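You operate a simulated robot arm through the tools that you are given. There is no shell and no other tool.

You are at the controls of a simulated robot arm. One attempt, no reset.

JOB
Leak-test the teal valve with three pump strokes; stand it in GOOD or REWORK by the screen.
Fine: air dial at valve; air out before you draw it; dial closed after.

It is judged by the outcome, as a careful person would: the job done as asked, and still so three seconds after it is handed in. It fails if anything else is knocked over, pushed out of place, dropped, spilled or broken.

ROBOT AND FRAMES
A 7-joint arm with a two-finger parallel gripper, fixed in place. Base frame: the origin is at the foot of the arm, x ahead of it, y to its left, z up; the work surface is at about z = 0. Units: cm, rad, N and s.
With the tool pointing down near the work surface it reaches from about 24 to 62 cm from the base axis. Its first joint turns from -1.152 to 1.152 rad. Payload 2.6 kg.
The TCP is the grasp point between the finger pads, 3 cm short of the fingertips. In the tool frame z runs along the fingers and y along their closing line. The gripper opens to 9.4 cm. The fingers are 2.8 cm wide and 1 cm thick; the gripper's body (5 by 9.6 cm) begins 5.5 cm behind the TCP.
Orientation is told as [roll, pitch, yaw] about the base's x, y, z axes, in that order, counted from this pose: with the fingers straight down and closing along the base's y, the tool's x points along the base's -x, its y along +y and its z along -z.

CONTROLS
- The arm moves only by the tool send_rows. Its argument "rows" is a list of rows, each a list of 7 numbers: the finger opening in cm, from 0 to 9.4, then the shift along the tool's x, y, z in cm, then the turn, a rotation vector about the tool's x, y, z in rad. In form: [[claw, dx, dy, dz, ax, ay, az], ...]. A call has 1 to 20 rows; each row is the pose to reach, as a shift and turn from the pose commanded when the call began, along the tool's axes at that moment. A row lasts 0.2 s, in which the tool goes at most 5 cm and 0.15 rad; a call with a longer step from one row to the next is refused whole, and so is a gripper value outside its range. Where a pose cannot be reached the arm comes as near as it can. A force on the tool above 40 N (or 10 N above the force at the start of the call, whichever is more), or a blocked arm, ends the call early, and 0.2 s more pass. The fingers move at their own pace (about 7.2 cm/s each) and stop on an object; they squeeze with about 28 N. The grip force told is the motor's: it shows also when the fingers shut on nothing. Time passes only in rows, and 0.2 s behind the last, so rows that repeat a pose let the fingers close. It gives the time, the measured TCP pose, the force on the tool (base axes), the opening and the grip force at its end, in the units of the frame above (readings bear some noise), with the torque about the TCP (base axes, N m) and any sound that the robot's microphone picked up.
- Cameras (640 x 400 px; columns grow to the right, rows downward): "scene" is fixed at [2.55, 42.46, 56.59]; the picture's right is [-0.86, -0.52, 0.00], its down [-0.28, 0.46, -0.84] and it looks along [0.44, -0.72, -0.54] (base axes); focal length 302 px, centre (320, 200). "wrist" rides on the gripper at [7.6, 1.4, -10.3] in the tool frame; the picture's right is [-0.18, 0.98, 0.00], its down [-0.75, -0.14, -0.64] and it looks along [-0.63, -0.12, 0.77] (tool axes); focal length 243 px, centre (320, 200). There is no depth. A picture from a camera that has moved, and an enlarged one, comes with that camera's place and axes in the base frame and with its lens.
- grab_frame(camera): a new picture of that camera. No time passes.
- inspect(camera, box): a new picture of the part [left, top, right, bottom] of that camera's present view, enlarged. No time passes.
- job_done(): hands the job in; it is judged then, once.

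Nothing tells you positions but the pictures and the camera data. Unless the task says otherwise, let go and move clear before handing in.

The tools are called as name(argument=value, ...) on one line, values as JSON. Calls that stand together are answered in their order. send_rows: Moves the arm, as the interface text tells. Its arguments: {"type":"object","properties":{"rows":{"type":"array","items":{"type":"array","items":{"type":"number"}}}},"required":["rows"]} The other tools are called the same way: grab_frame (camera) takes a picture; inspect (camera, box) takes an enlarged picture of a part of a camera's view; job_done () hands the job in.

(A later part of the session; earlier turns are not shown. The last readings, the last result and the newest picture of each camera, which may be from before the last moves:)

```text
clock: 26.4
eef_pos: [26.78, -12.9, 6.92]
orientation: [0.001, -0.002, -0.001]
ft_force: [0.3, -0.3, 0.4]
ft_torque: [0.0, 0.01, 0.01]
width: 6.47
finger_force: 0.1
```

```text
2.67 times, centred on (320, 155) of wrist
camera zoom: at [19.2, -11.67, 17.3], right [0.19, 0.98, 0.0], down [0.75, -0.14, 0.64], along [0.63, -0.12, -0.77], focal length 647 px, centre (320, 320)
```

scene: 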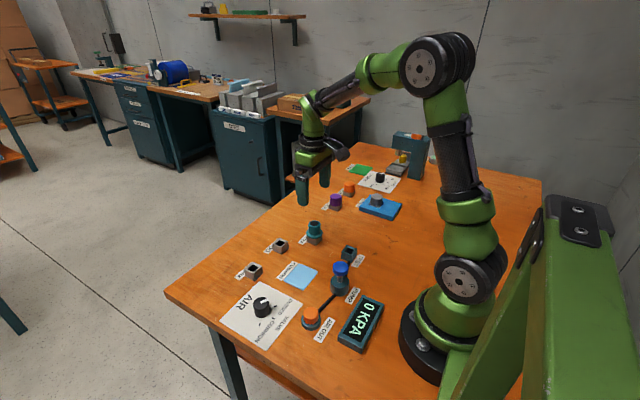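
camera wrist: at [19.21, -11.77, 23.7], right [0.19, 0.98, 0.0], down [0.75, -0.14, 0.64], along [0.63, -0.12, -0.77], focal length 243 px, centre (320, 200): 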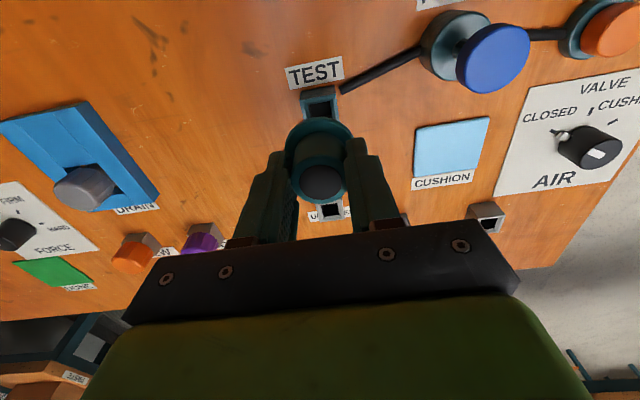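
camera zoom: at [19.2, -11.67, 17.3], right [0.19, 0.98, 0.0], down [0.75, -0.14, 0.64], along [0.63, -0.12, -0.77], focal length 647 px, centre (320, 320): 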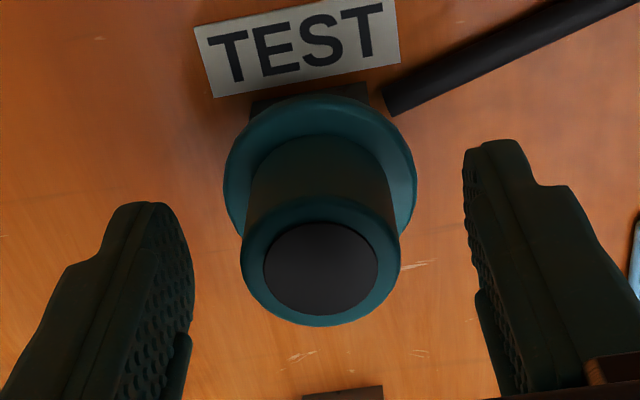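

The valve stands upright in TEST. I'll rise clear and look at it and the dial.

send_rows(rows=[[6.5, 0, 0, -1, 0, 0, 0], [6.5, 0, 0, -3, 0, 0, 0], [6.5, 0, 0, -6, 0, 0, 0], [6.5, 0, 0, -9, 0, 0, 0], [6.5, 0, 0, -11, 0, 0, 0], [6.5, -1.5, 4, -11.5, 0, 0, 0], [6.5, -3, 8, -11.5, 0, 0, 0], [6.5, -4.5, 12, -11.5, 0, 0, 0], [6.5, -6, 16, -11.5, 0, 0, 0], [6.5, -7, 20, -11.5, 0, 0, 0], [6.5, -8, 23.5, -11.5, 0, 0, 0], [6.5, -8.4, 25.3, -11.5, 0, 0, 0], [6.5, -8.4, 25.3, -11.5, 0, 0, 0]])

inspect(camera="scene", box=[320, 210, 380, 260])

grab_frame(camera="wrist")

grab_frame(camera="scene")

```text
clock: 29.2
eef_pos: [35.17, 12.35, 18.49]
orientation: [0.001, -0.002, -0.003]
ft_force: [-0.2, -0.2, 0.1]
ft_torque: [0.03, 0.01, 0.0]
width: 6.52
finger_force: 0.0
```

```text
8.00 times, centred on (350, 235) of scene
camera zoom: at [2.55, 42.46, 56.59], right [-0.86, -0.52, 0.0], down [-0.28, 0.46, -0.84], along [0.44, -0.72, -0.54], focal length 2412 px, centre (80, -80)
```

zoom: 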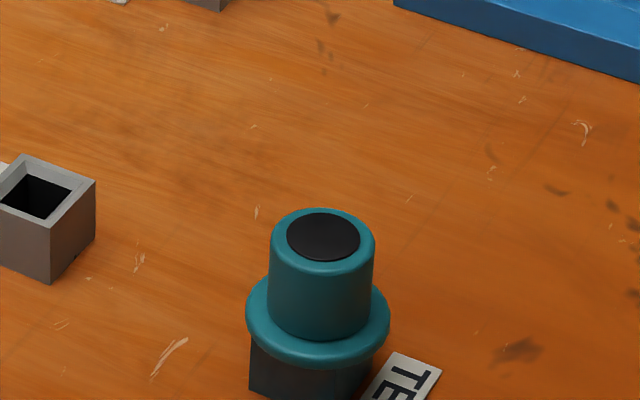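

```text
taken
camera wrist: at [27.62, 13.65, 28.83], right [0.19, 0.98, 0.0], down [0.75, -0.14, 0.64], along [0.63, -0.12, -0.77], focal length 243 px, centre (320, 200)
```

wrist: 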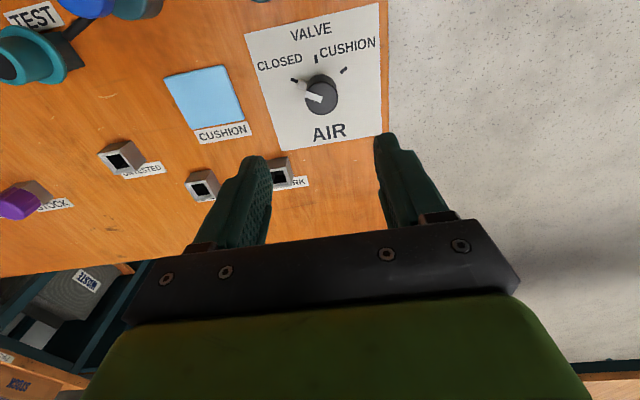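

```text
taken
```

scene: 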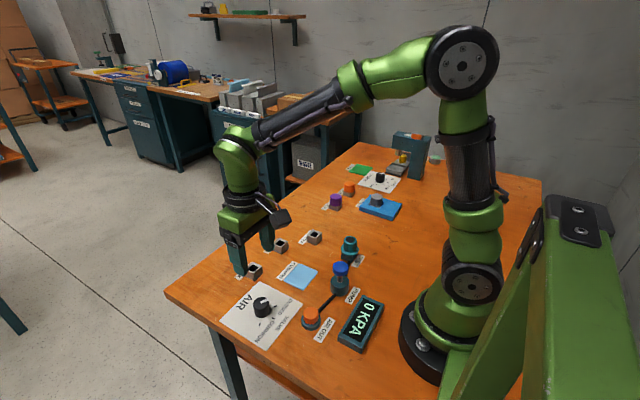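

inspect(camera="wrist", box=[240, 30, 400, 150])

inspect(camera="scene", box=[230, 280, 300, 335])

```text
3.33 times, centred on (320, 90) of wrist
camera zoom: at [27.62, 13.65, 28.83], right [0.19, 0.98, 0.0], down [0.75, -0.14, 0.64], along [0.63, -0.12, -0.77], focal length 809 px, centre (320, 567)
```

zoom: 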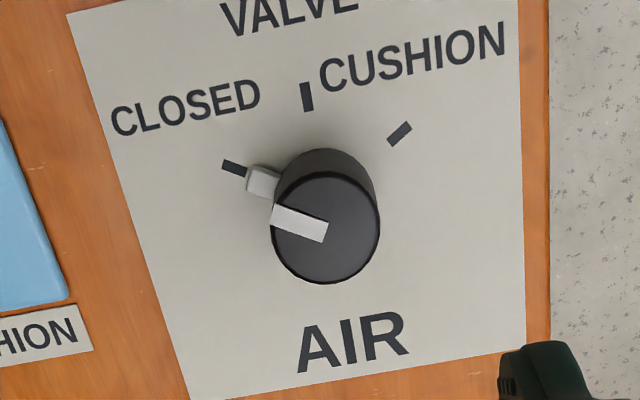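

```text
7.27 times, centred on (265, 308) of scene
camera zoom: at [2.55, 42.46, 56.59], right [-0.86, -0.52, 0.0], down [-0.28, 0.46, -0.84], along [0.44, -0.72, -0.54], focal length 2193 px, centre (720, -582)
```

zoom: 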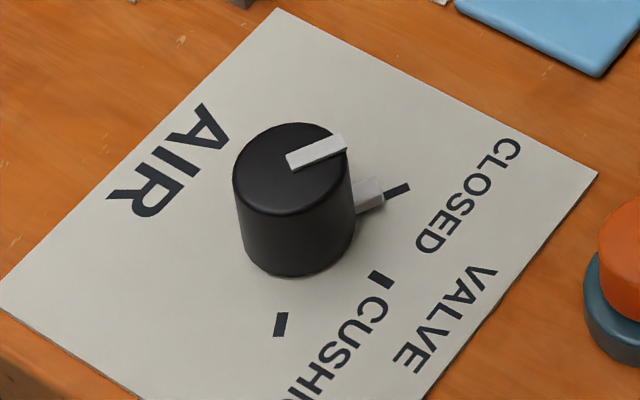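

The dial marks are 60° apart, with VALVE along -x, and the knob is at about (35.3, 12.5) with its top at about z 3.3. I'll pre-rotate the gripper -60° so the fingers straddle the knob clear of its pointer nib, then turn back to zero to reach VALVE.

send_rows(rows=[[6.5, -0.1, 0.15, 0, 0, 0, -0.14], [6.5, -0.1, 0.15, 0, 0, 0, -0.28], [6.5, -0.1, 0.15, 0, 0, 0, -0.42], [6.5, -0.1, 0.15, 0, 0, 0, -0.56], [6.5, -0.1, 0.15, 0, 0, 0, -0.7], [6.5, -0.1, 0.15, 0, 0, 0, -0.84], [6.5, -0.1, 0.15, 2, 0, 0, -0.97], [6.5, -0.1, 0.15, 5, 0, 0, -1.05], [6.5, -0.1, 0.15, 8, 0, 0, -1.05], [6.5, -0.1, 0.15, 9, 0, 0, -1.05], [6.5, -0.1, 0.15, 9, 0, 0, -1.05]])

grab_frame(camera="wrist")

inspect(camera="scene", box=[210, 230, 330, 330])

```text
clock: 31.6
eef_pos: [35.32, 12.64, 9.45]
orientation: [0.0, -0.002, 1.05]
ft_force: [-0.4, 0.6, 0.2]
ft_torque: [-0.02, -0.01, 0.01]
width: 6.5
finger_force: 0.0
```

```text
taken
camera wrist: at [30.3, 6.48, 19.73], right [-0.76, 0.65, 0.0], down [0.5, 0.58, 0.64], along [0.42, 0.49, -0.77], focal length 243 px, centre (320, 200)
```

wrist: 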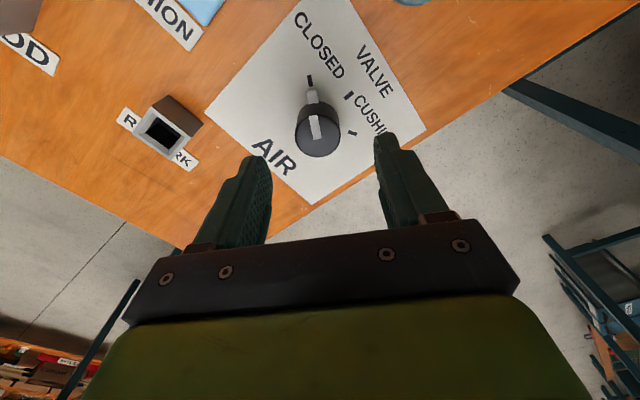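

```text
4.00 times, centred on (270, 280) of scene
camera zoom: at [2.56, 42.46, 56.59], right [-0.86, -0.52, 0.0], down [-0.28, 0.46, -0.84], along [0.44, -0.72, -0.54], focal length 1206 px, centre (520, -120)
```

zoom: 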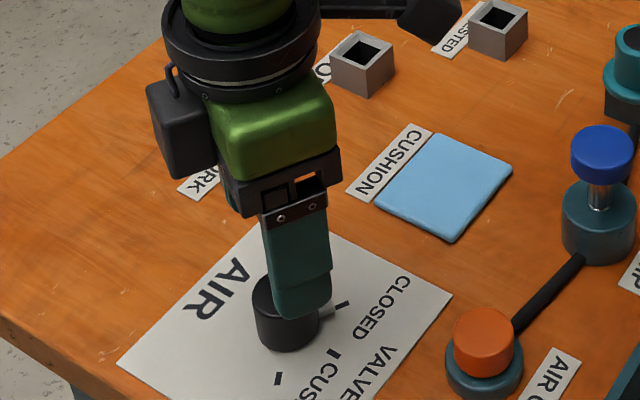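

inspect(camera="wrist", box=[260, 60, 400, 180])

```text
3.33 times, centred on (330, 120) of wrist
camera zoom: at [30.3, 6.48, 19.73], right [-0.76, 0.65, 0.0], down [0.5, 0.58, 0.64], along [0.42, 0.49, -0.77], focal length 809 px, centre (287, 467)
```

zoom: 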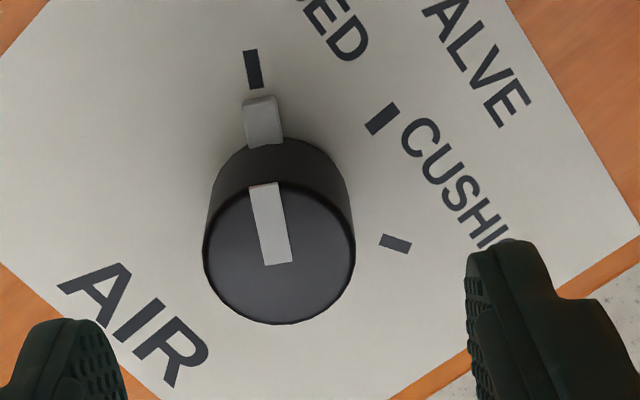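

The knob is centred and the pointer lies square to the fingers. I'll descend to z of about 4.15, close on the knob, and check.

send_rows(rows=[[6.5, 0, -0.12, 1.5, 0, 0, 0], [6.5, 0, -0.12, 3, 0, 0, 0], [6.5, 0, -0.12, 4.5, 0, 0, 0], [6.5, 0, -0.12, 5.3, 0, 0, 0], [6.5, 0, -0.12, 5.3, 0, 0, 0]])

inspect(camera="scene", box=[210, 250, 320, 340])

inspect(camera="wrist", box=[200, 60, 440, 230])

```text
clock: 32.8
eef_pos: [35.46, 12.41, 4.13]
orientation: [0.001, -0.002, 1.049]
ft_force: [-0.4, 0.2, 0.6]
ft_torque: [-0.03, 0.01, 0.0]
width: 6.48
finger_force: 0.1
```

```text
4.44 times, centred on (265, 295) of scene
camera zoom: at [2.55, 42.46, 56.59], right [-0.86, -0.52, 0.0], down [-0.28, 0.46, -0.84], along [0.44, -0.72, -0.54], focal length 1340 px, centre (564, -222)
```

zoom: 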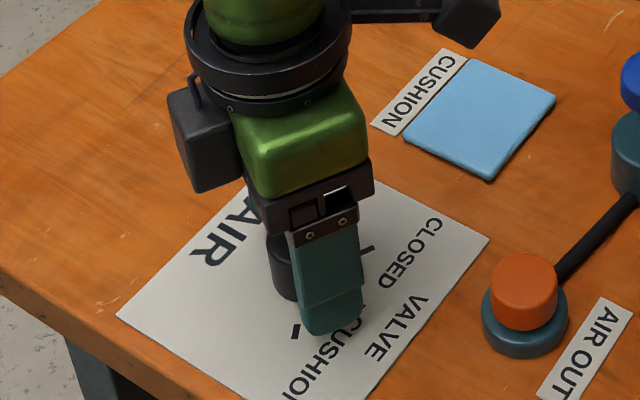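

```text
2.35 times, centred on (320, 145) of wrist
camera zoom: at [30.48, 6.41, 14.5], right [-0.76, 0.65, 0.0], down [0.5, 0.58, 0.64], along [0.42, 0.49, -0.77], focal length 571 px, centre (320, 329)
```

zoom: 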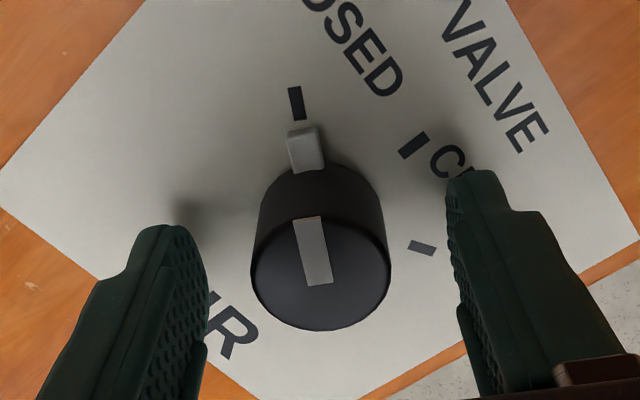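

send_rows(rows=[[4, 0, 0, 0, 0, 0, 0], [2, 0, 0, 0, 0, 0, 0], [2, 0, 0, 0, 0, 0, 0], [2, 0, 0, 0, 0, 0, 0]])

```text
clock: 33.8
eef_pos: [35.59, 12.44, 4.13]
orientation: [0.0, -0.001, 1.049]
ft_force: [1.7, 0.9, -3.1]
ft_torque: [0.28, 0.45, -0.01]
width: 3.38
finger_force: 44.5
```

Gripped at 3.38 cm. I'll turn +60° about the tool axis towards VALVE, slowly.

send_rows(rows=[[2, 0, 0, 0, 0, 0, 0.1], [2, 0, 0, 0, 0, 0, 0.2], [2, 0, 0, 0, 0, 0, 0.3], [2, 0, 0, 0, 0, 0, 0.4], [2, 0, 0, 0, 0, 0, 0.5], [2, 0, 0, 0, 0, 0, 0.6], [2, 0, 0, 0, 0, 0, 0.7], [2, 0, 0, 0, 0, 0, 0.8], [2, 0, 0, 0, 0, 0, 0.9], [2, 0, 0, 0, 0, 0, 1.0], [2, 0, 0, 0, 0, 0, 1.05], [2, 0, 0, 0, 0, 0, 1.05]])

inspect(camera="wrist", box=[200, 60, 440, 230])

inspect(camera="scene", box=[210, 250, 320, 340])

```text
clock: 36.4
eef_pos: [35.5, 12.53, 4.24]
orientation: [0.002, -0.003, -0.001]
ft_force: [4.8, 17.2, -18.8]
ft_torque: [-0.31, -0.72, 0.0]
width: 3.36
finger_force: 44.5
```

```text
2.35 times, centred on (320, 145) of wrist
camera zoom: at [27.88, 13.77, 14.52], right [0.19, 0.98, 0.0], down [0.75, -0.14, 0.64], along [0.63, -0.12, -0.77], focal length 571 px, centre (320, 329)
```

zoom: 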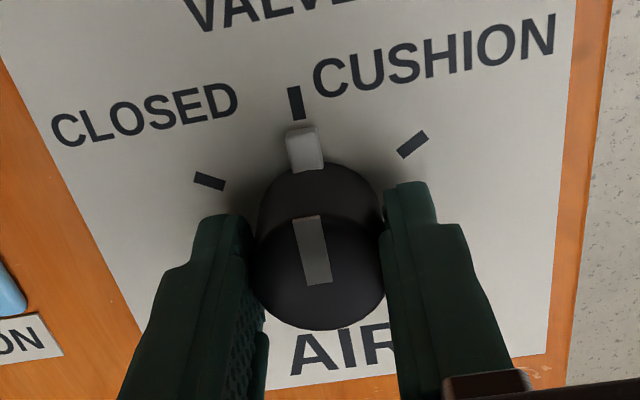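

```text
4.44 times, centred on (265, 295) of scene
camera zoom: at [2.56, 42.46, 56.59], right [-0.86, -0.52, 0.0], down [-0.28, 0.46, -0.84], along [0.44, -0.72, -0.54], focal length 1340 px, centre (564, -222)
```

zoom: 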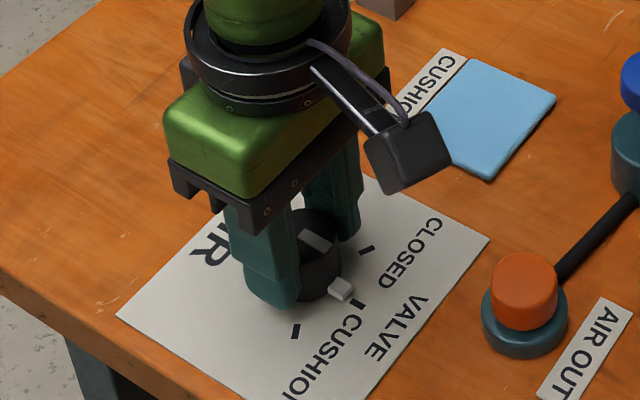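

The pointer is on VALVE. I'll release and rise straight up.

send_rows(rows=[[4, 0, 0, 0, 0, 0, 0], [6.5, 0, 0, 0, 0, 0, 0], [6.5, 0, 0, 0, 0, 0, 0], [6.5, 0, 0, -1.5, 0, 0, 0], [6.5, 0, 0, -4, 0, 0, 0], [6.5, 0, 0, -8, 0, 0, 0], [6.5, 0, 0, -11, 0, 0, 0], [6.5, 0, 0, -11, 0, 0, 0]])

inspect(camera="wrist", box=[200, 20, 440, 190])

inspect(camera="scene", box=[220, 250, 400, 370])

```text
clock: 38.2
eef_pos: [35.56, 12.27, 15.27]
orientation: [0.001, -0.002, -0.001]
ft_force: [0.3, 0.0, -1.1]
ft_torque: [-0.01, 0.02, 0.01]
width: 6.52
finger_force: 0.1
```

```text
2.35 times, centred on (320, 105) of wrist
camera zoom: at [27.86, 13.59, 25.64], right [0.19, 0.98, 0.0], down [0.75, -0.14, 0.64], along [0.63, -0.12, -0.77], focal length 571 px, centre (320, 424)
```

zoom: 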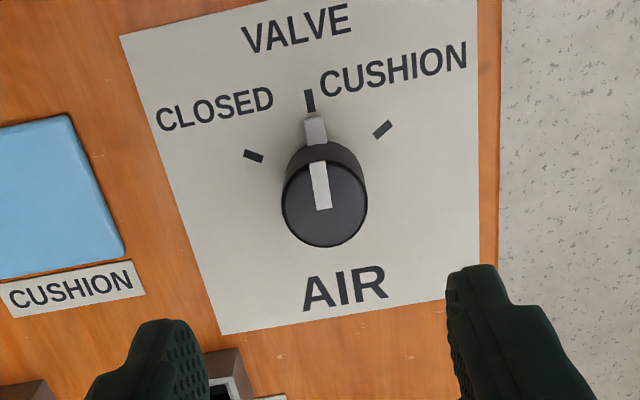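

```text
3.33 times, centred on (310, 310) of scene
camera zoom: at [2.55, 42.46, 56.59], right [-0.86, -0.52, 0.0], down [-0.28, 0.46, -0.84], along [0.44, -0.72, -0.54], focal length 1005 px, centre (353, -167)
```

zoom: 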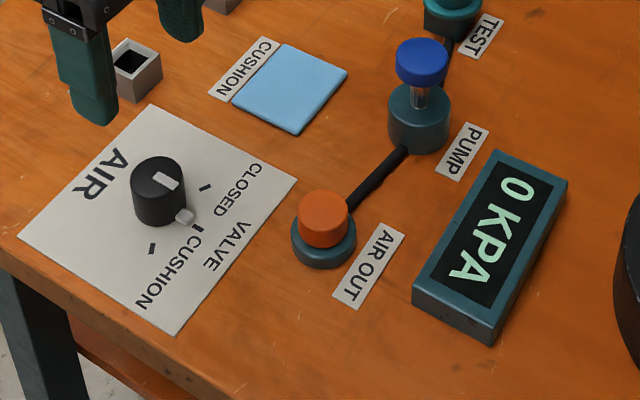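

The dial is at VALVE and the screen reads 0 KPA. Next I'll close the fingers and go above the pump at about (24, -1.7), whose knob top is at about z 8.

send_rows(rows=[[3, 2, -2.5, 0, 0, 0, 0], [0, 4, -5, 0, 0, 0, 0], [0, 6, -7.5, 0, 0, 0, 0], [0, 8, -10, 0, 0, 0, 0], [0, 10, -12.5, 0, 0, 0, 0], [0, 11.2, -14, 0, 0, 0, 0], [0, 11.2, -14, 0, 0, 0, 0]])

grab_frame(camera="wrist")

inspect(camera="scene", box=[280, 190, 400, 310])

```text
clock: 39.8
eef_pos: [24.23, -1.67, 15.06]
orientation: [0.002, -0.001, -0.003]
ft_force: [-0.4, 0.6, 0.0]
ft_torque: [0.01, 0.01, -0.01]
width: 0.0
finger_force: 27.4
```

```text
taken
camera wrist: at [16.67, -0.34, 25.47], right [0.18, 0.98, 0.0], down [0.75, -0.14, 0.64], along [0.63, -0.12, -0.77], focal length 243 px, centre (320, 200)
```

wrist: 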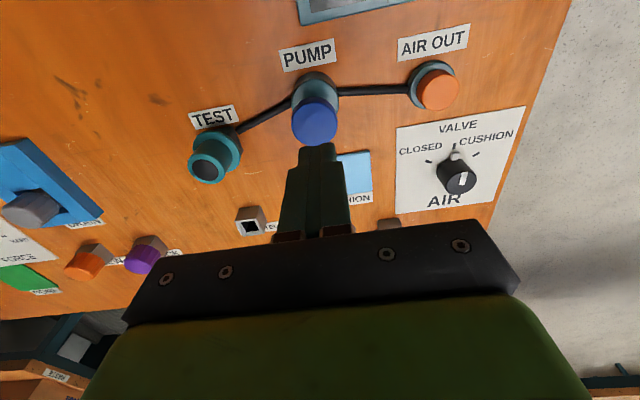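

```text
3.33 times, centred on (340, 250) of scene
camera zoom: at [2.55, 42.46, 56.59], right [-0.86, -0.52, 0.0], down [-0.28, 0.46, -0.84], along [0.44, -0.72, -0.54], focal length 1005 px, centre (253, 33)
```

zoom: 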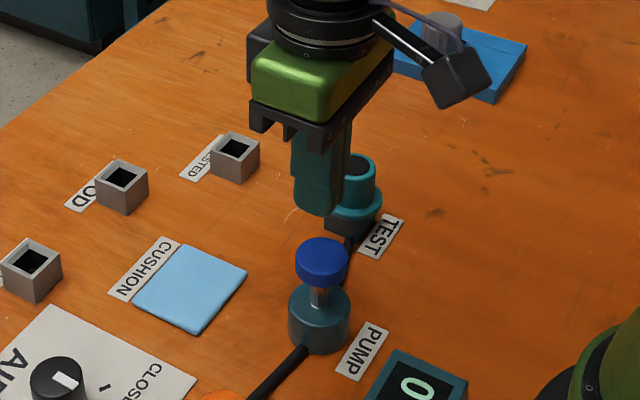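

inspect(camera="wrist", box=[260, 50, 380, 170])

inspect(camera="scene", box=[310, 230, 370, 300])

```text
3.33 times, centred on (320, 110) of wrist
camera zoom: at [16.67, -0.34, 25.47], right [0.18, 0.98, 0.0], down [0.75, -0.14, 0.64], along [0.63, -0.12, -0.77], focal length 809 px, centre (320, 500)
```

zoom: 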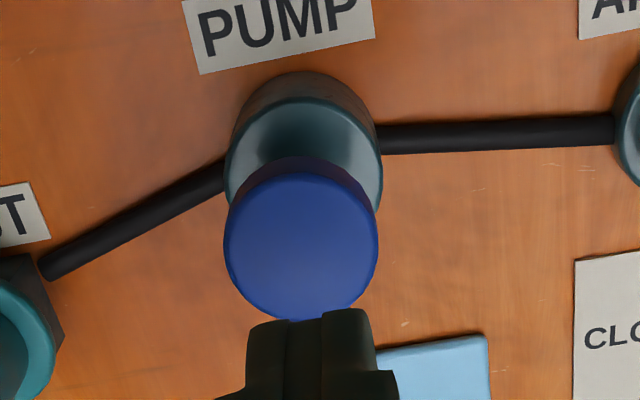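

```text
5.71 times, centred on (340, 265) of scene
camera zoom: at [2.55, 42.46, 56.59], right [-0.86, -0.52, 0.0], down [-0.28, 0.46, -0.84], along [0.44, -0.72, -0.54], focal length 1723 px, centre (206, -171)
```

zoom: 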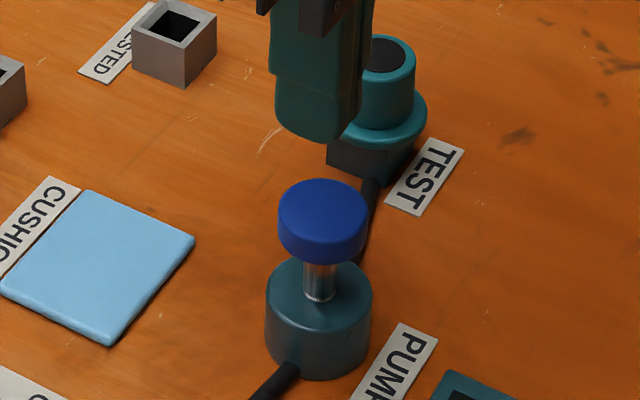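

The pump centre is at about (23.9, -1.9), knob top at about z 7.5 and base top at about z 3. I'll shift slightly, lower the closed fingertips to the knob and check contact.

send_rows(rows=[[0, 0.15, -0.2, 1.5, 0, 0, 0], [0, 0.15, -0.2, 3, 0, 0, 0], [0, 0.15, -0.2, 4, 0, 0, 0], [0, 0.15, -0.2, 4.2, 0, 0, 0]])

inspect(camera="scene", box=[310, 220, 400, 340])

```text
clock: 40.8
eef_pos: [23.99, -1.82, 10.89]
orientation: [0.001, -0.002, -0.001]
ft_force: [-0.6, 0.1, 0.3]
ft_torque: [0.04, -0.01, 0.0]
width: 0.0
finger_force: 28.2
```

```text
3.33 times, centred on (355, 280) of scene
camera zoom: at [2.55, 42.46, 56.59], right [-0.86, -0.52, 0.0], down [-0.28, 0.46, -0.84], along [0.44, -0.72, -0.54], focal length 1005 px, centre (203, -67)
```

zoom: 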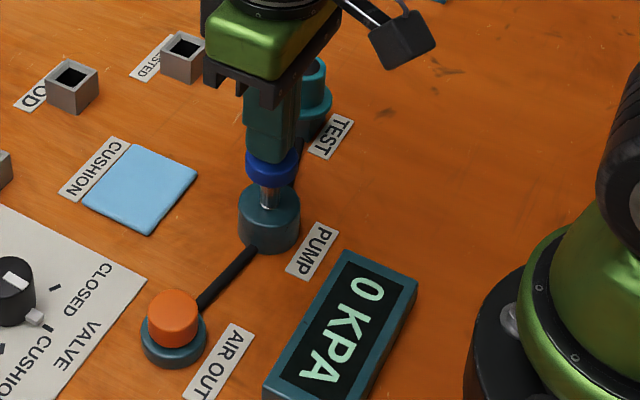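

The fingertips are just above the knob and the screen shows 0 KPA. I'll start the first stroke, pressing down in small steps.

send_rows(rows=[[0, 0, 0, 0.3, 0, 0, 0], [0, 0, 0, 0.6, 0, 0, 0], [0, 0, 0, 0.9, 0, 0, 0], [0, 0, 0, 1.2, 0, 0, 0], [0, 0, 0, 1.5, 0, 0, 0], [0, 0, 0, 1.8, 0, 0, 0]])

inspect(camera="scene", box=[310, 220, 400, 340])

```text
clock: 42.2
eef_pos: [23.97, -1.74, 9.18]
orientation: [0.001, -0.001, -0.002]
ft_force: [1.1, -0.7, 1.6]
ft_torque: [-0.01, -0.02, -0.02]
width: 0.01
finger_force: 27.6
```

```text
3.33 times, centred on (355, 280) of scene
camera zoom: at [2.55, 42.46, 56.59], right [-0.86, -0.52, 0.0], down [-0.28, 0.46, -0.84], along [0.44, -0.72, -0.54], focal length 1005 px, centre (203, -67)
```

zoom: 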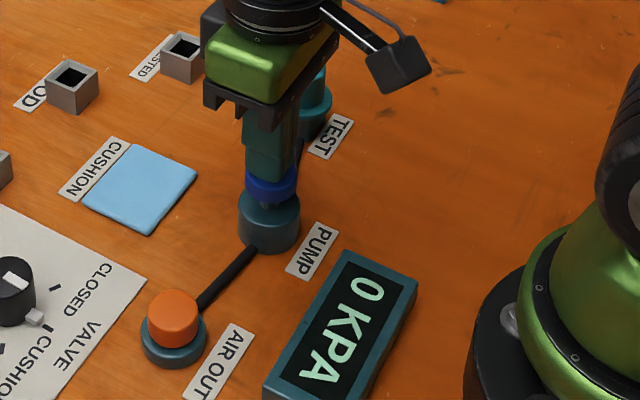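

send_rows(rows=[[0, 0, 0, 0.2, 0, 0, 0], [0, 0, 0, 0.4, 0, 0, 0], [0, 0, 0, 0.6, 0, 0, 0], [0, 0, 0, 0.8, 0, 0, 0]])

inspect(camera="scene", box=[310, 220, 400, 340])

```text
clock: 43.2
eef_pos: [24.04, -1.84, 8.36]
orientation: [0.0, -0.002, -0.001]
ft_force: [0.3, 0.0, 1.2]
ft_torque: [-0.01, 0.01, 0.02]
width: 0.0
finger_force: 27.6
```

```text
3.33 times, centred on (355, 280) of scene
camera zoom: at [2.55, 42.46, 56.59], right [-0.86, -0.52, 0.0], down [-0.28, 0.46, -0.84], along [0.44, -0.72, -0.54], focal length 1005 px, centre (203, -67)
```

zoom: 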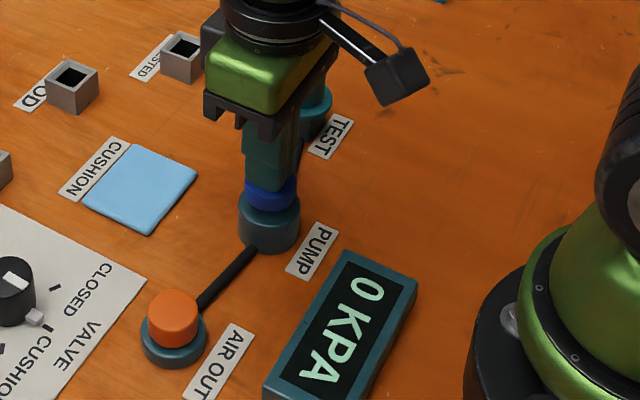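

send_rows(rows=[[0, 0, 0, 0.2, 0, 0, 0], [0, 0, 0, 0.4, 0, 0, 0], [0, 0, 0, 0.6, 0, 0, 0]])

inspect(camera="scene", box=[310, 220, 400, 340])

```text
clock: 44.0
eef_pos: [24.13, -1.86, 7.74]
orientation: [0.002, 0.001, -0.003]
ft_force: [-2.3, -1.9, 8.6]
ft_torque: [-0.04, 0.11, 0.08]
width: 0.0
finger_force: 28.6
```

```text
3.33 times, centred on (355, 280) of scene
camera zoom: at [2.55, 42.46, 56.59], right [-0.86, -0.52, 0.0], down [-0.28, 0.46, -0.84], along [0.44, -0.72, -0.54], focal length 1005 px, centre (203, -67)
```

zoom: 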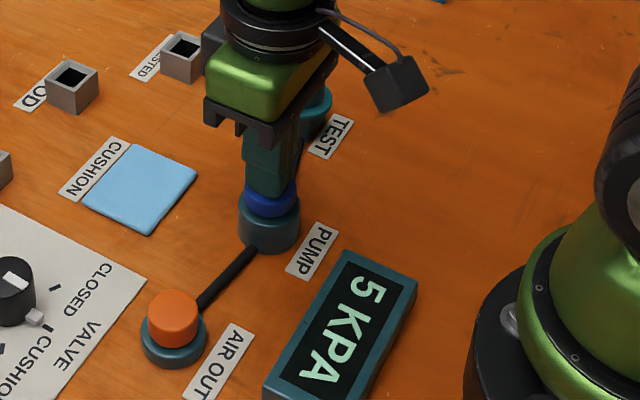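

Near the end of travel the screen reads 5 KPA. I'll raise the fingertips back to the top and see whether the plunger returns.

send_rows(rows=[[0, 0, 0, -0.6, 0, 0, 0], [0, 0, 0, -1.4, 0, 0, 0], [0, 0, 0, -2.2, 0, 0, 0], [0, 0, 0, -3.0, 0, 0, 0], [0, 0, 0, -3.4, 0, 0, 0]])

inspect(camera="scene", box=[310, 220, 400, 340])

```text
clock: 45.2
eef_pos: [24.0, -1.83, 11.18]
orientation: [0.0, -0.002, 0.002]
ft_force: [0.3, -1.2, -0.7]
ft_torque: [0.01, -0.01, -0.01]
width: 0.01
finger_force: 27.9
```

```text
3.33 times, centred on (355, 280) of scene
camera zoom: at [2.55, 42.46, 56.59], right [-0.86, -0.52, 0.0], down [-0.28, 0.46, -0.84], along [0.44, -0.72, -0.54], focal length 1005 px, centre (203, -67)
```

zoom: 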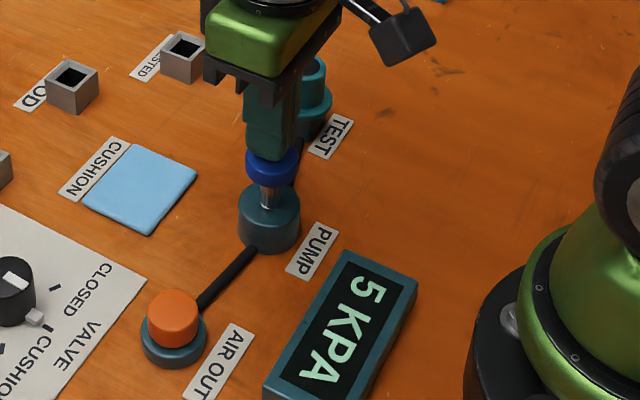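

The plunger springs back by itself, and stroke 1 gave 5 KPA. Now stroke 2, over the same travel.

send_rows(rows=[[0, 0, 0, 0.4, 0, 0, 0], [0, 0, 0, 0.9, 0, 0, 0], [0, 0, 0, 1.4, 0, 0, 0], [0, 0, 0, 1.9, 0, 0, 0], [0, 0, 0, 2.4, 0, 0, 0], [0, 0, 0, 2.8, 0, 0, 0], [0, 0, 0, 3.1, 0, 0, 0], [0, 0, 0, 3.3, 0, 0, 0], [0, 0, 0, 3.42, 0, 0, 0]])

inspect(camera="scene", box=[310, 220, 400, 340])

```text
clock: 47.2
eef_pos: [24.13, -1.81, 7.72]
orientation: [0.002, -0.002, 0.0]
ft_force: [0.4, 0.2, 4.2]
ft_torque: [0.03, 0.05, 0.0]
width: 0.0
finger_force: 27.6
```

```text
3.33 times, centred on (355, 280) of scene
camera zoom: at [2.55, 42.46, 56.59], right [-0.86, -0.52, 0.0], down [-0.28, 0.46, -0.84], along [0.44, -0.72, -0.54], focal length 1005 px, centre (203, -67)
```

zoom: 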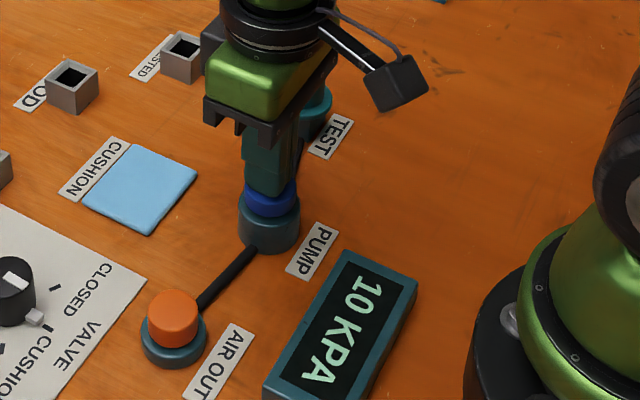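

Stroke 2 gives 10 KPA. Raising to let the plunger return.

send_rows(rows=[[0, 0, 0, -0.6, 0, 0, 0], [0, 0, 0, -1.4, 0, 0, 0], [0, 0, 0, -2.2, 0, 0, 0], [0, 0, 0, -3.0, 0, 0, 0], [0, 0, 0, -3.42, 0, 0, 0]])

inspect(camera="scene", box=[310, 220, 400, 340])

```text
clock: 48.4
eef_pos: [24.1, -1.86, 11.19]
orientation: [0.001, -0.001, 0.0]
ft_force: [0.6, -0.1, -0.7]
ft_torque: [0.01, 0.03, -0.02]
width: 0.04
finger_force: 27.9
```

```text
3.33 times, centred on (355, 280) of scene
camera zoom: at [2.55, 42.46, 56.59], right [-0.86, -0.52, 0.0], down [-0.28, 0.46, -0.84], along [0.44, -0.72, -0.54], focal length 1005 px, centre (203, -67)
```

zoom: 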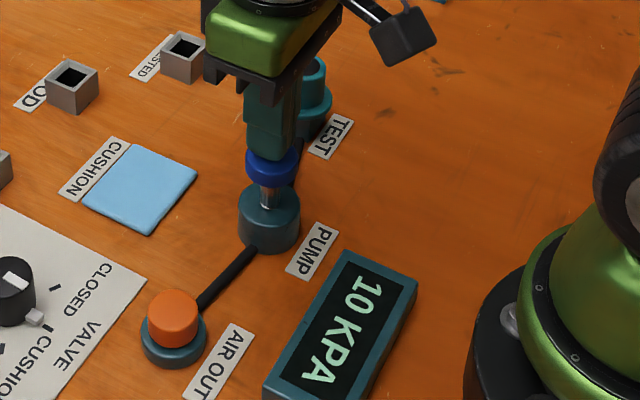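

The screen holds 10 KPA and the plunger is up. Now the third and last stroke.

send_rows(rows=[[0, 0, 0, 0.4, 0, 0, 0], [0, 0, 0, 0.9, 0, 0, 0], [0, 0, 0, 1.4, 0, 0, 0], [0, 0, 0, 1.9, 0, 0, 0], [0, 0, 0, 2.4, 0, 0, 0], [0, 0, 0, 2.8, 0, 0, 0], [0, 0, 0, 3.1, 0, 0, 0], [0, 0, 0, 3.3, 0, 0, 0], [0, 0, 0, 3.42, 0, 0, 0]])

inspect(camera="scene", box=[310, 220, 400, 340])

```text
clock: 50.4
eef_pos: [24.06, -1.76, 7.76]
orientation: [0.0, -0.001, -0.003]
ft_force: [-2.0, -1.5, 10.7]
ft_torque: [-0.02, 0.17, 0.09]
width: 0.01
finger_force: 27.8
```

```text
3.33 times, centred on (355, 280) of scene
camera zoom: at [2.55, 42.46, 56.59], right [-0.86, -0.52, 0.0], down [-0.28, 0.46, -0.84], along [0.44, -0.72, -0.54], focal length 1005 px, centre (203, -67)
```

zoom: 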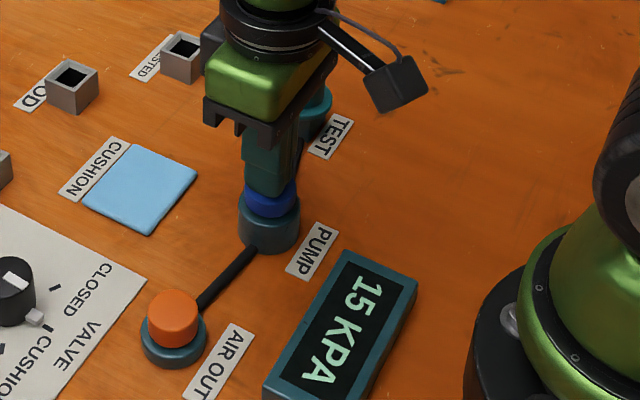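

Stroke 3 gives 15 KPA. I'll lift off clear of the pump and watch the screen for the verdict.

send_rows(rows=[[0, 0, 0, -0.6, 0, 0, 0], [0, 0, 0, -1.4, 0, 0, 0], [0, 0, 0, -2.2, 0, 0, 0], [0, 0, 0, -3.0, 0, 0, 0], [0, 0, 0, -4.5, 0, 0, 0], [0, 0, 0, -6, 0, 0, 0], [0, 0, 0, -6, 0, 0, 0]])

inspect(camera="scene", box=[310, 220, 400, 340])

```text
clock: 52.0
eef_pos: [24.13, -1.71, 13.69]
orientation: [0.003, 0.0, -0.001]
ft_force: [0.1, 0.1, 0.2]
ft_torque: [-0.01, 0.01, 0.0]
width: 0.0
finger_force: 28.6
```

```text
3.33 times, centred on (355, 280) of scene
camera zoom: at [2.55, 42.46, 56.59], right [-0.86, -0.52, 0.0], down [-0.28, 0.46, -0.84], along [0.44, -0.72, -0.54], focal length 1005 px, centre (203, -67)
```

zoom: 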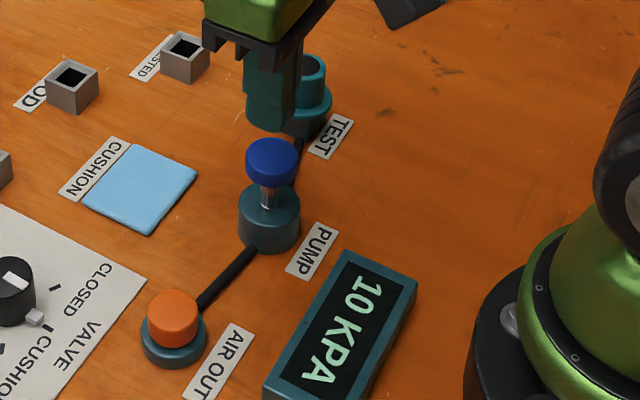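

The reading has dropped from 15 to 10 KPA since the third stroke. I'll wait a little and watch how it develops.

send_rows(rows=[[0, 0, 0, 0, 0, 0, 0], [0, 0, 0, 0, 0, 0, 0], [0, 0, 0, 0, 0, 0, 0], [0, 0, 0, 0, 0, 0, 0]])

inspect(camera="scene", box=[310, 220, 400, 340])

```text
clock: 53.0
eef_pos: [24.09, -1.72, 13.68]
orientation: [0.001, -0.002, -0.001]
ft_force: [-0.3, 0.1, 0.0]
ft_torque: [0.01, 0.0, 0.01]
width: 0.0
finger_force: 27.4
```

```text
3.33 times, centred on (355, 280) of scene
camera zoom: at [2.55, 42.46, 56.59], right [-0.86, -0.52, 0.0], down [-0.28, 0.46, -0.84], along [0.44, -0.72, -0.54], focal length 1005 px, centre (203, -67)
```

zoom: 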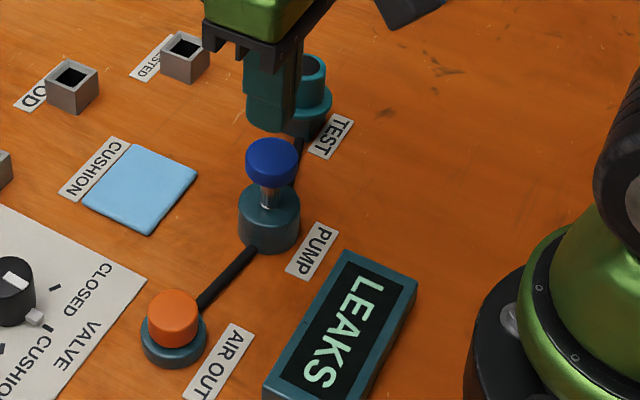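

The verdict is LEAKS, so the valve goes to REWORK. Before that I need to release the air, so I'll move over AIR OUT at about (25.1, 8.9).

send_rows(rows=[[0, -0.2, 2, 0, 0, 0, 0], [0, -0.4, 4.5, 0, 0, 0, 0], [0, -0.7, 7, 0, 0, 0, 0], [0, -1, 9.5, 0, 0, 0, 0], [0, -1, 10.6, 0, 0, 0, 0], [0, -1, 10.6, 0, 0, 0, 0]])

inspect(camera="wrist", box=[240, 40, 400, 160])

inspect(camera="scene", box=[270, 230, 390, 350])

```text
clock: 54.4
eef_pos: [25.13, 8.78, 13.74]
orientation: [0.002, -0.001, -0.002]
ft_force: [0.1, 0.4, -0.6]
ft_torque: [-0.04, -0.02, 0.01]
width: 0.01
finger_force: 28.1
```

```text
3.33 times, centred on (320, 100) of wrist
camera zoom: at [17.52, 10.09, 24.1], right [0.19, 0.98, 0.0], down [0.75, -0.14, 0.64], along [0.63, -0.12, -0.77], focal length 809 px, centre (320, 533)
```

zoom: 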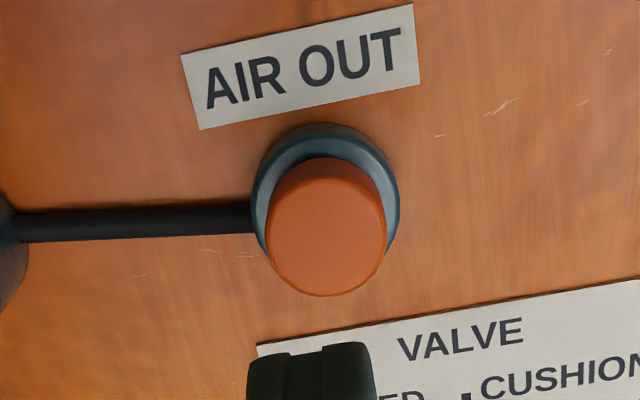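

```text
3.33 times, centred on (330, 290) of scene
camera zoom: at [2.55, 42.46, 56.59], right [-0.86, -0.52, 0.0], down [-0.28, 0.46, -0.84], along [0.44, -0.72, -0.54], focal length 1005 px, centre (287, -100)
```

zoom: 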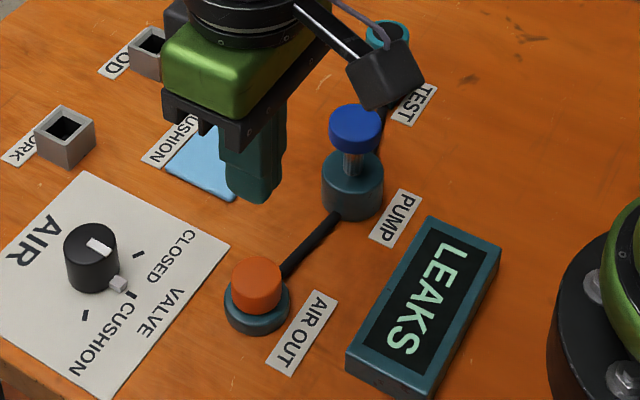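

send_rows(rows=[[0, 0.1, 0.18, 2, 0, 0, 0], [0, 0.1, 0.18, 4.5, 0, 0, 0], [0, 0.1, 0.18, 6.3, 0, 0, 0], [0, 0.1, 0.18, 7.0, 0, 0, 0], [0, 0.1, 0.18, 7.2, 0, 0, 0]])

inspect(camera="scene", box=[270, 230, 390, 350])

```text
clock: 55.6
eef_pos: [24.96, 8.97, 6.5]
orientation: [0.003, -0.003, -0.001]
ft_force: [0.7, 0.0, -0.2]
ft_torque: [0.03, 0.02, 0.05]
width: 0.02
finger_force: 28.2
```

```text
3.33 times, centred on (330, 290) of scene
camera zoom: at [2.55, 42.46, 56.59], right [-0.86, -0.52, 0.0], down [-0.28, 0.46, -0.84], along [0.44, -0.72, -0.54], focal length 1005 px, centre (287, -100)
```

zoom: 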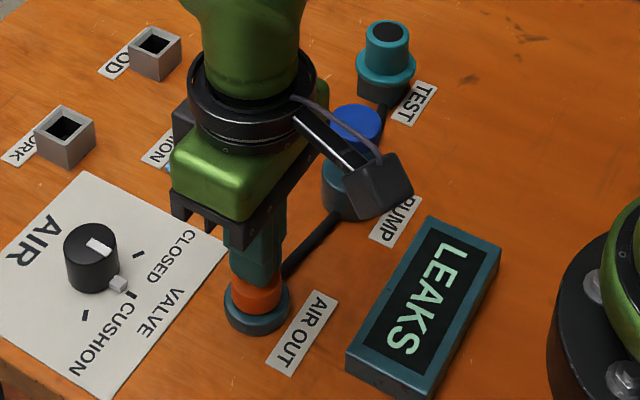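

The fingertips are on the AIR OUT button. Pressing it gently now.

send_rows(rows=[[0, 0, 0, 0.15, 0, 0, 0], [0, 0, 0, 0.3, 0, 0, 0], [0, 0, 0, 0.45, 0, 0, 0], [0, 0, 0, 0.6, 0, 0, 0]])

inspect(camera="scene", box=[270, 230, 390, 350])

```text
clock: 56.6
eef_pos: [25.06, 9.02, 5.85]
orientation: [0.001, -0.002, -0.001]
ft_force: [-0.8, 1.0, 1.0]
ft_torque: [-0.03, 0.02, -0.01]
width: 0.0
finger_force: 28.0
```

```text
3.33 times, centred on (330, 290) of scene
camera zoom: at [2.55, 42.46, 56.59], right [-0.86, -0.52, 0.0], down [-0.28, 0.46, -0.84], along [0.44, -0.72, -0.54], focal length 1005 px, centre (287, -100)
```

zoom: 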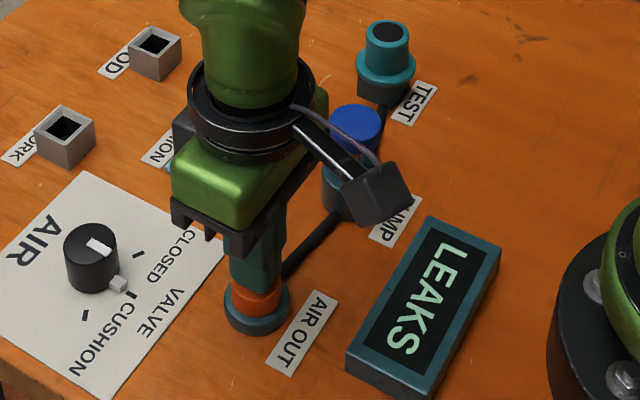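

send_rows(rows=[[0, 0, 0, 0.15, 0, 0, 0], [0, 0, 0, 0.3, 0, 0, 0], [0, 0, 0, 0.45, 0, 0, 0], [0, 0, 0, 0.6, 0, 0, 0]])

inspect(camera="scene", box=[270, 230, 390, 350])

```text
clock: 57.6
eef_pos: [24.98, 8.94, 5.44]
orientation: [0.002, 0.0, -0.002]
ft_force: [1.1, -0.1, 1.1]
ft_torque: [0.0, 0.0, 0.03]
width: 0.0
finger_force: 27.4
```

```text
3.33 times, centred on (330, 290) of scene
camera zoom: at [2.55, 42.46, 56.59], right [-0.86, -0.52, 0.0], down [-0.28, 0.46, -0.84], along [0.44, -0.72, -0.54], focal length 1005 px, centre (287, -100)
```

zoom: 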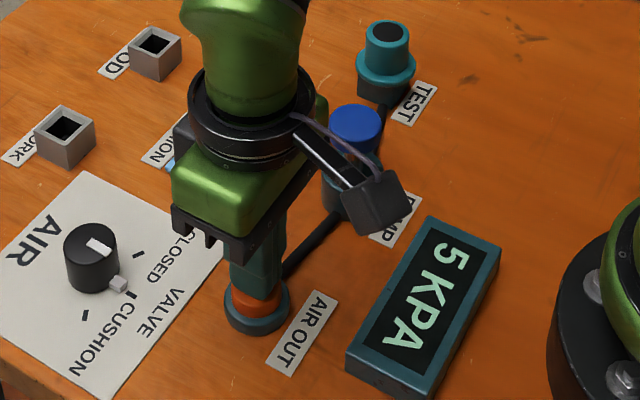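

The button is pressed and the pressure is falling (5 KPA). I'll hold it down until it reads 0.

send_rows(rows=[[0, 0, 0, 0.1, 0, 0, 0], [0, 0, 0, 0.1, 0, 0, 0], [0, 0, 0, 0.1, 0, 0, 0], [0, 0, 0, 0.1, 0, 0, 0], [0, 0, 0, 0.1, 0, 0, 0], [0, 0, 0, 0.1, 0, 0, 0]])

inspect(camera="scene", box=[270, 230, 390, 350])

```text
clock: 59.0
eef_pos: [25.03, 9.01, 5.28]
orientation: [0.002, -0.002, -0.001]
ft_force: [-1.6, -0.7, 0.6]
ft_torque: [0.0, 0.02, 0.01]
width: 0.01
finger_force: 28.0
```

```text
3.33 times, centred on (330, 290) of scene
camera zoom: at [2.55, 42.46, 56.59], right [-0.86, -0.52, 0.0], down [-0.28, 0.46, -0.84], along [0.44, -0.72, -0.54], focal length 1005 px, centre (287, -100)
```

zoom: 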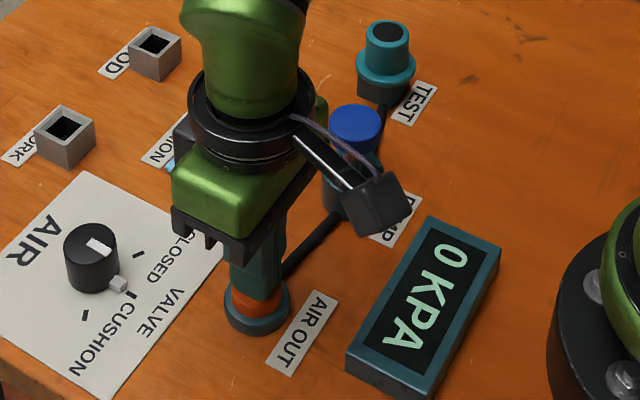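

The screen reads 0 KPA. I'll hold a moment longer, then rise clear and check that it stays at zero.

send_rows(rows=[[0, 0, 0, 0, 0, 0, 0], [0, 0, 0, 0, 0, 0, 0], [0, 0, 0, 0, 0, 0, 0], [0, 0, 0, -0.5, 0, 0, 0], [0, 0, 0, -1.2, 0, 0, 0], [0, 0, 0, -3, 0, 0, 0], [0, 0, 0, -6, 0, 0, 0], [0, 0, 0, -9, 0, 0, 0], [3, 0, 0, -12, 0, 0, 0], [6.5, 0, 0, -12.5, 0, 0, 0], [6.5, 0, 0, -12.5, 0, 0, 0]])

inspect(camera="scene", box=[270, 210, 390, 350])

```text
clock: 61.4
eef_pos: [24.97, 8.97, 17.9]
orientation: [0.001, 0.0, -0.001]
ft_force: [0.8, -0.9, -0.6]
ft_torque: [0.02, 0.0, 0.01]
width: 6.5
finger_force: 0.1
```

```text
2.86 times, centred on (330, 280) of scene
camera zoom: at [2.55, 42.46, 56.59], right [-0.86, -0.52, 0.0], down [-0.28, 0.46, -0.84], along [0.44, -0.72, -0.54], focal length 861 px, centre (291, -29)
```

zoom: 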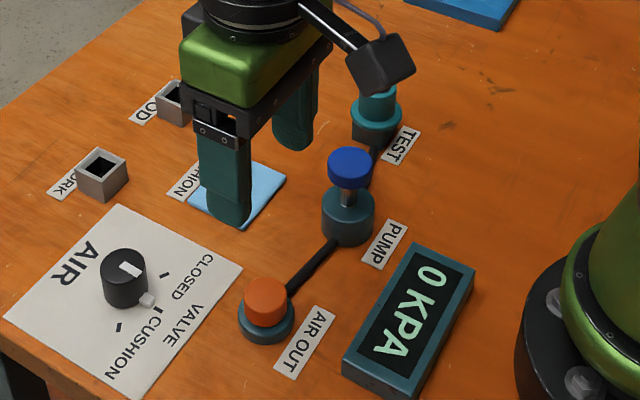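

Pressure is vented and the screen stays at 0 KPA. Now I'll go back above the valve in TEST at (26.8, -12.93).

send_rows(rows=[[6.5, -0.2, -2, 0, 0, 0, 0], [6.5, -0.5, -6, 0, 0, 0, 0], [6.5, -0.8, -10, 0, 0, 0, 0], [6.5, -1.2, -14, 0, 0, 0, 0], [6.5, -1.5, -18, 0, 0, 0, 0], [6.5, -1.8, -20.9, 0, 0, 0, 0], [6.5, -1.8, -21.9, 0, 0, 0, 0], [6.5, -1.8, -21.9, 3, 0, 0, 0], [6.5, -1.8, -21.9, 6, 0, 0, 0], [6.5, -1.8, -21.9, 6.9, 0, 0, 0], [6.5, -1.8, -21.9, 6.9, 0, 0, 0]])

inspect(camera="wrist", box=[200, 80, 440, 230])

inspect(camera="scene", box=[310, 200, 390, 260])

```text
clock: 63.8
eef_pos: [26.75, -12.86, 10.91]
orientation: [0.001, -0.003, -0.003]
ft_force: [0.0, 0.2, -0.3]
ft_torque: [0.0, 0.01, -0.01]
width: 6.5
finger_force: 0.1
```

```text
2.67 times, centred on (320, 155) of wrist
camera zoom: at [19.19, -11.6, 21.19], right [0.19, 0.98, 0.0], down [0.75, -0.14, 0.64], along [0.63, -0.12, -0.77], focal length 647 px, centre (320, 320)
```

zoom: 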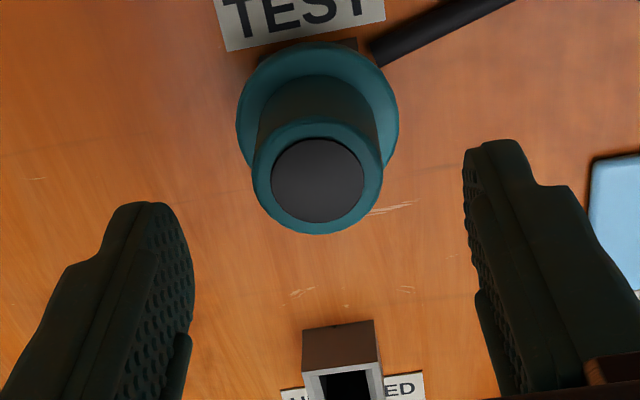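

```text
6.67 times, centred on (350, 230) of scene
camera zoom: at [2.56, 42.46, 56.59], right [-0.86, -0.52, 0.0], down [-0.28, 0.46, -0.84], along [0.44, -0.72, -0.54], focal length 2010 px, centre (120, 0)
```

zoom: 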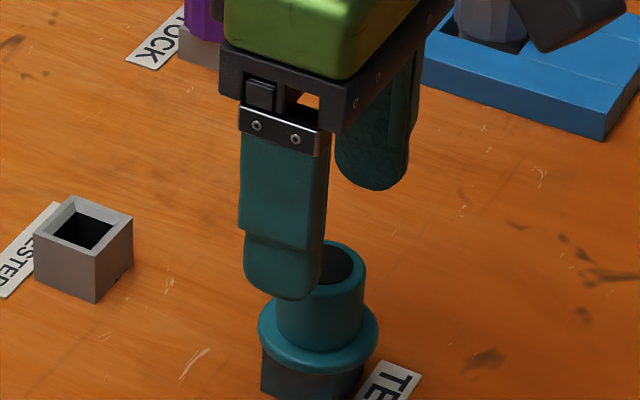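

Aligned. I'll descend 4.0 cm, close on the body, and check the grip.

send_rows(rows=[[6.5, 0, 0, 1.5, 0, 0, 0], [6.5, 0, 0, 3, 0, 0, 0], [6.5, 0, 0, 4.0, 0, 0, 0], [6.5, 0, 0, 4.0, 0, 0, 0], [4, 0, 0, 4.0, 0, 0, 0], [1, 0, 0, 4.0, 0, 0, 0], [1, 0, 0, 4.0, 0, 0, 0], [1, 0, 0, 4.0, 0, 0, 0], [1, 0, 0, 4.0, 0, 0, 0]])

inspect(camera="scene", box=[310, 200, 390, 260])

```text
clock: 65.8
eef_pos: [26.78, -12.92, 6.89]
orientation: [0.001, -0.001, 0.0]
ft_force: [0.9, -2.7, -3.4]
ft_torque: [-0.09, 0.0, -0.04]
width: 3.2
finger_force: 28.2
```

```text
6.67 times, centred on (350, 230) of scene
camera zoom: at [2.56, 42.46, 56.59], right [-0.86, -0.52, 0.0], down [-0.28, 0.46, -0.84], along [0.44, -0.72, -0.54], focal length 2010 px, centre (120, 0)
```

zoom: 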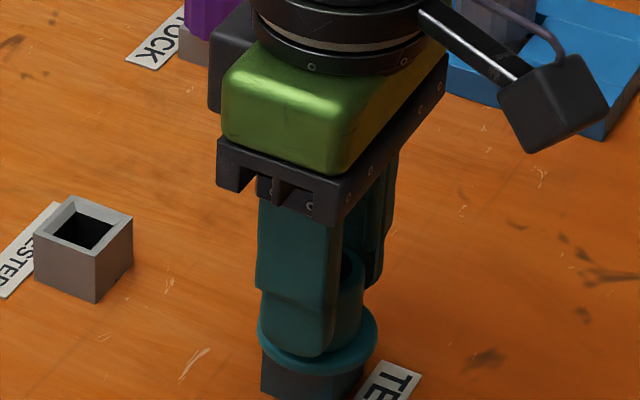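

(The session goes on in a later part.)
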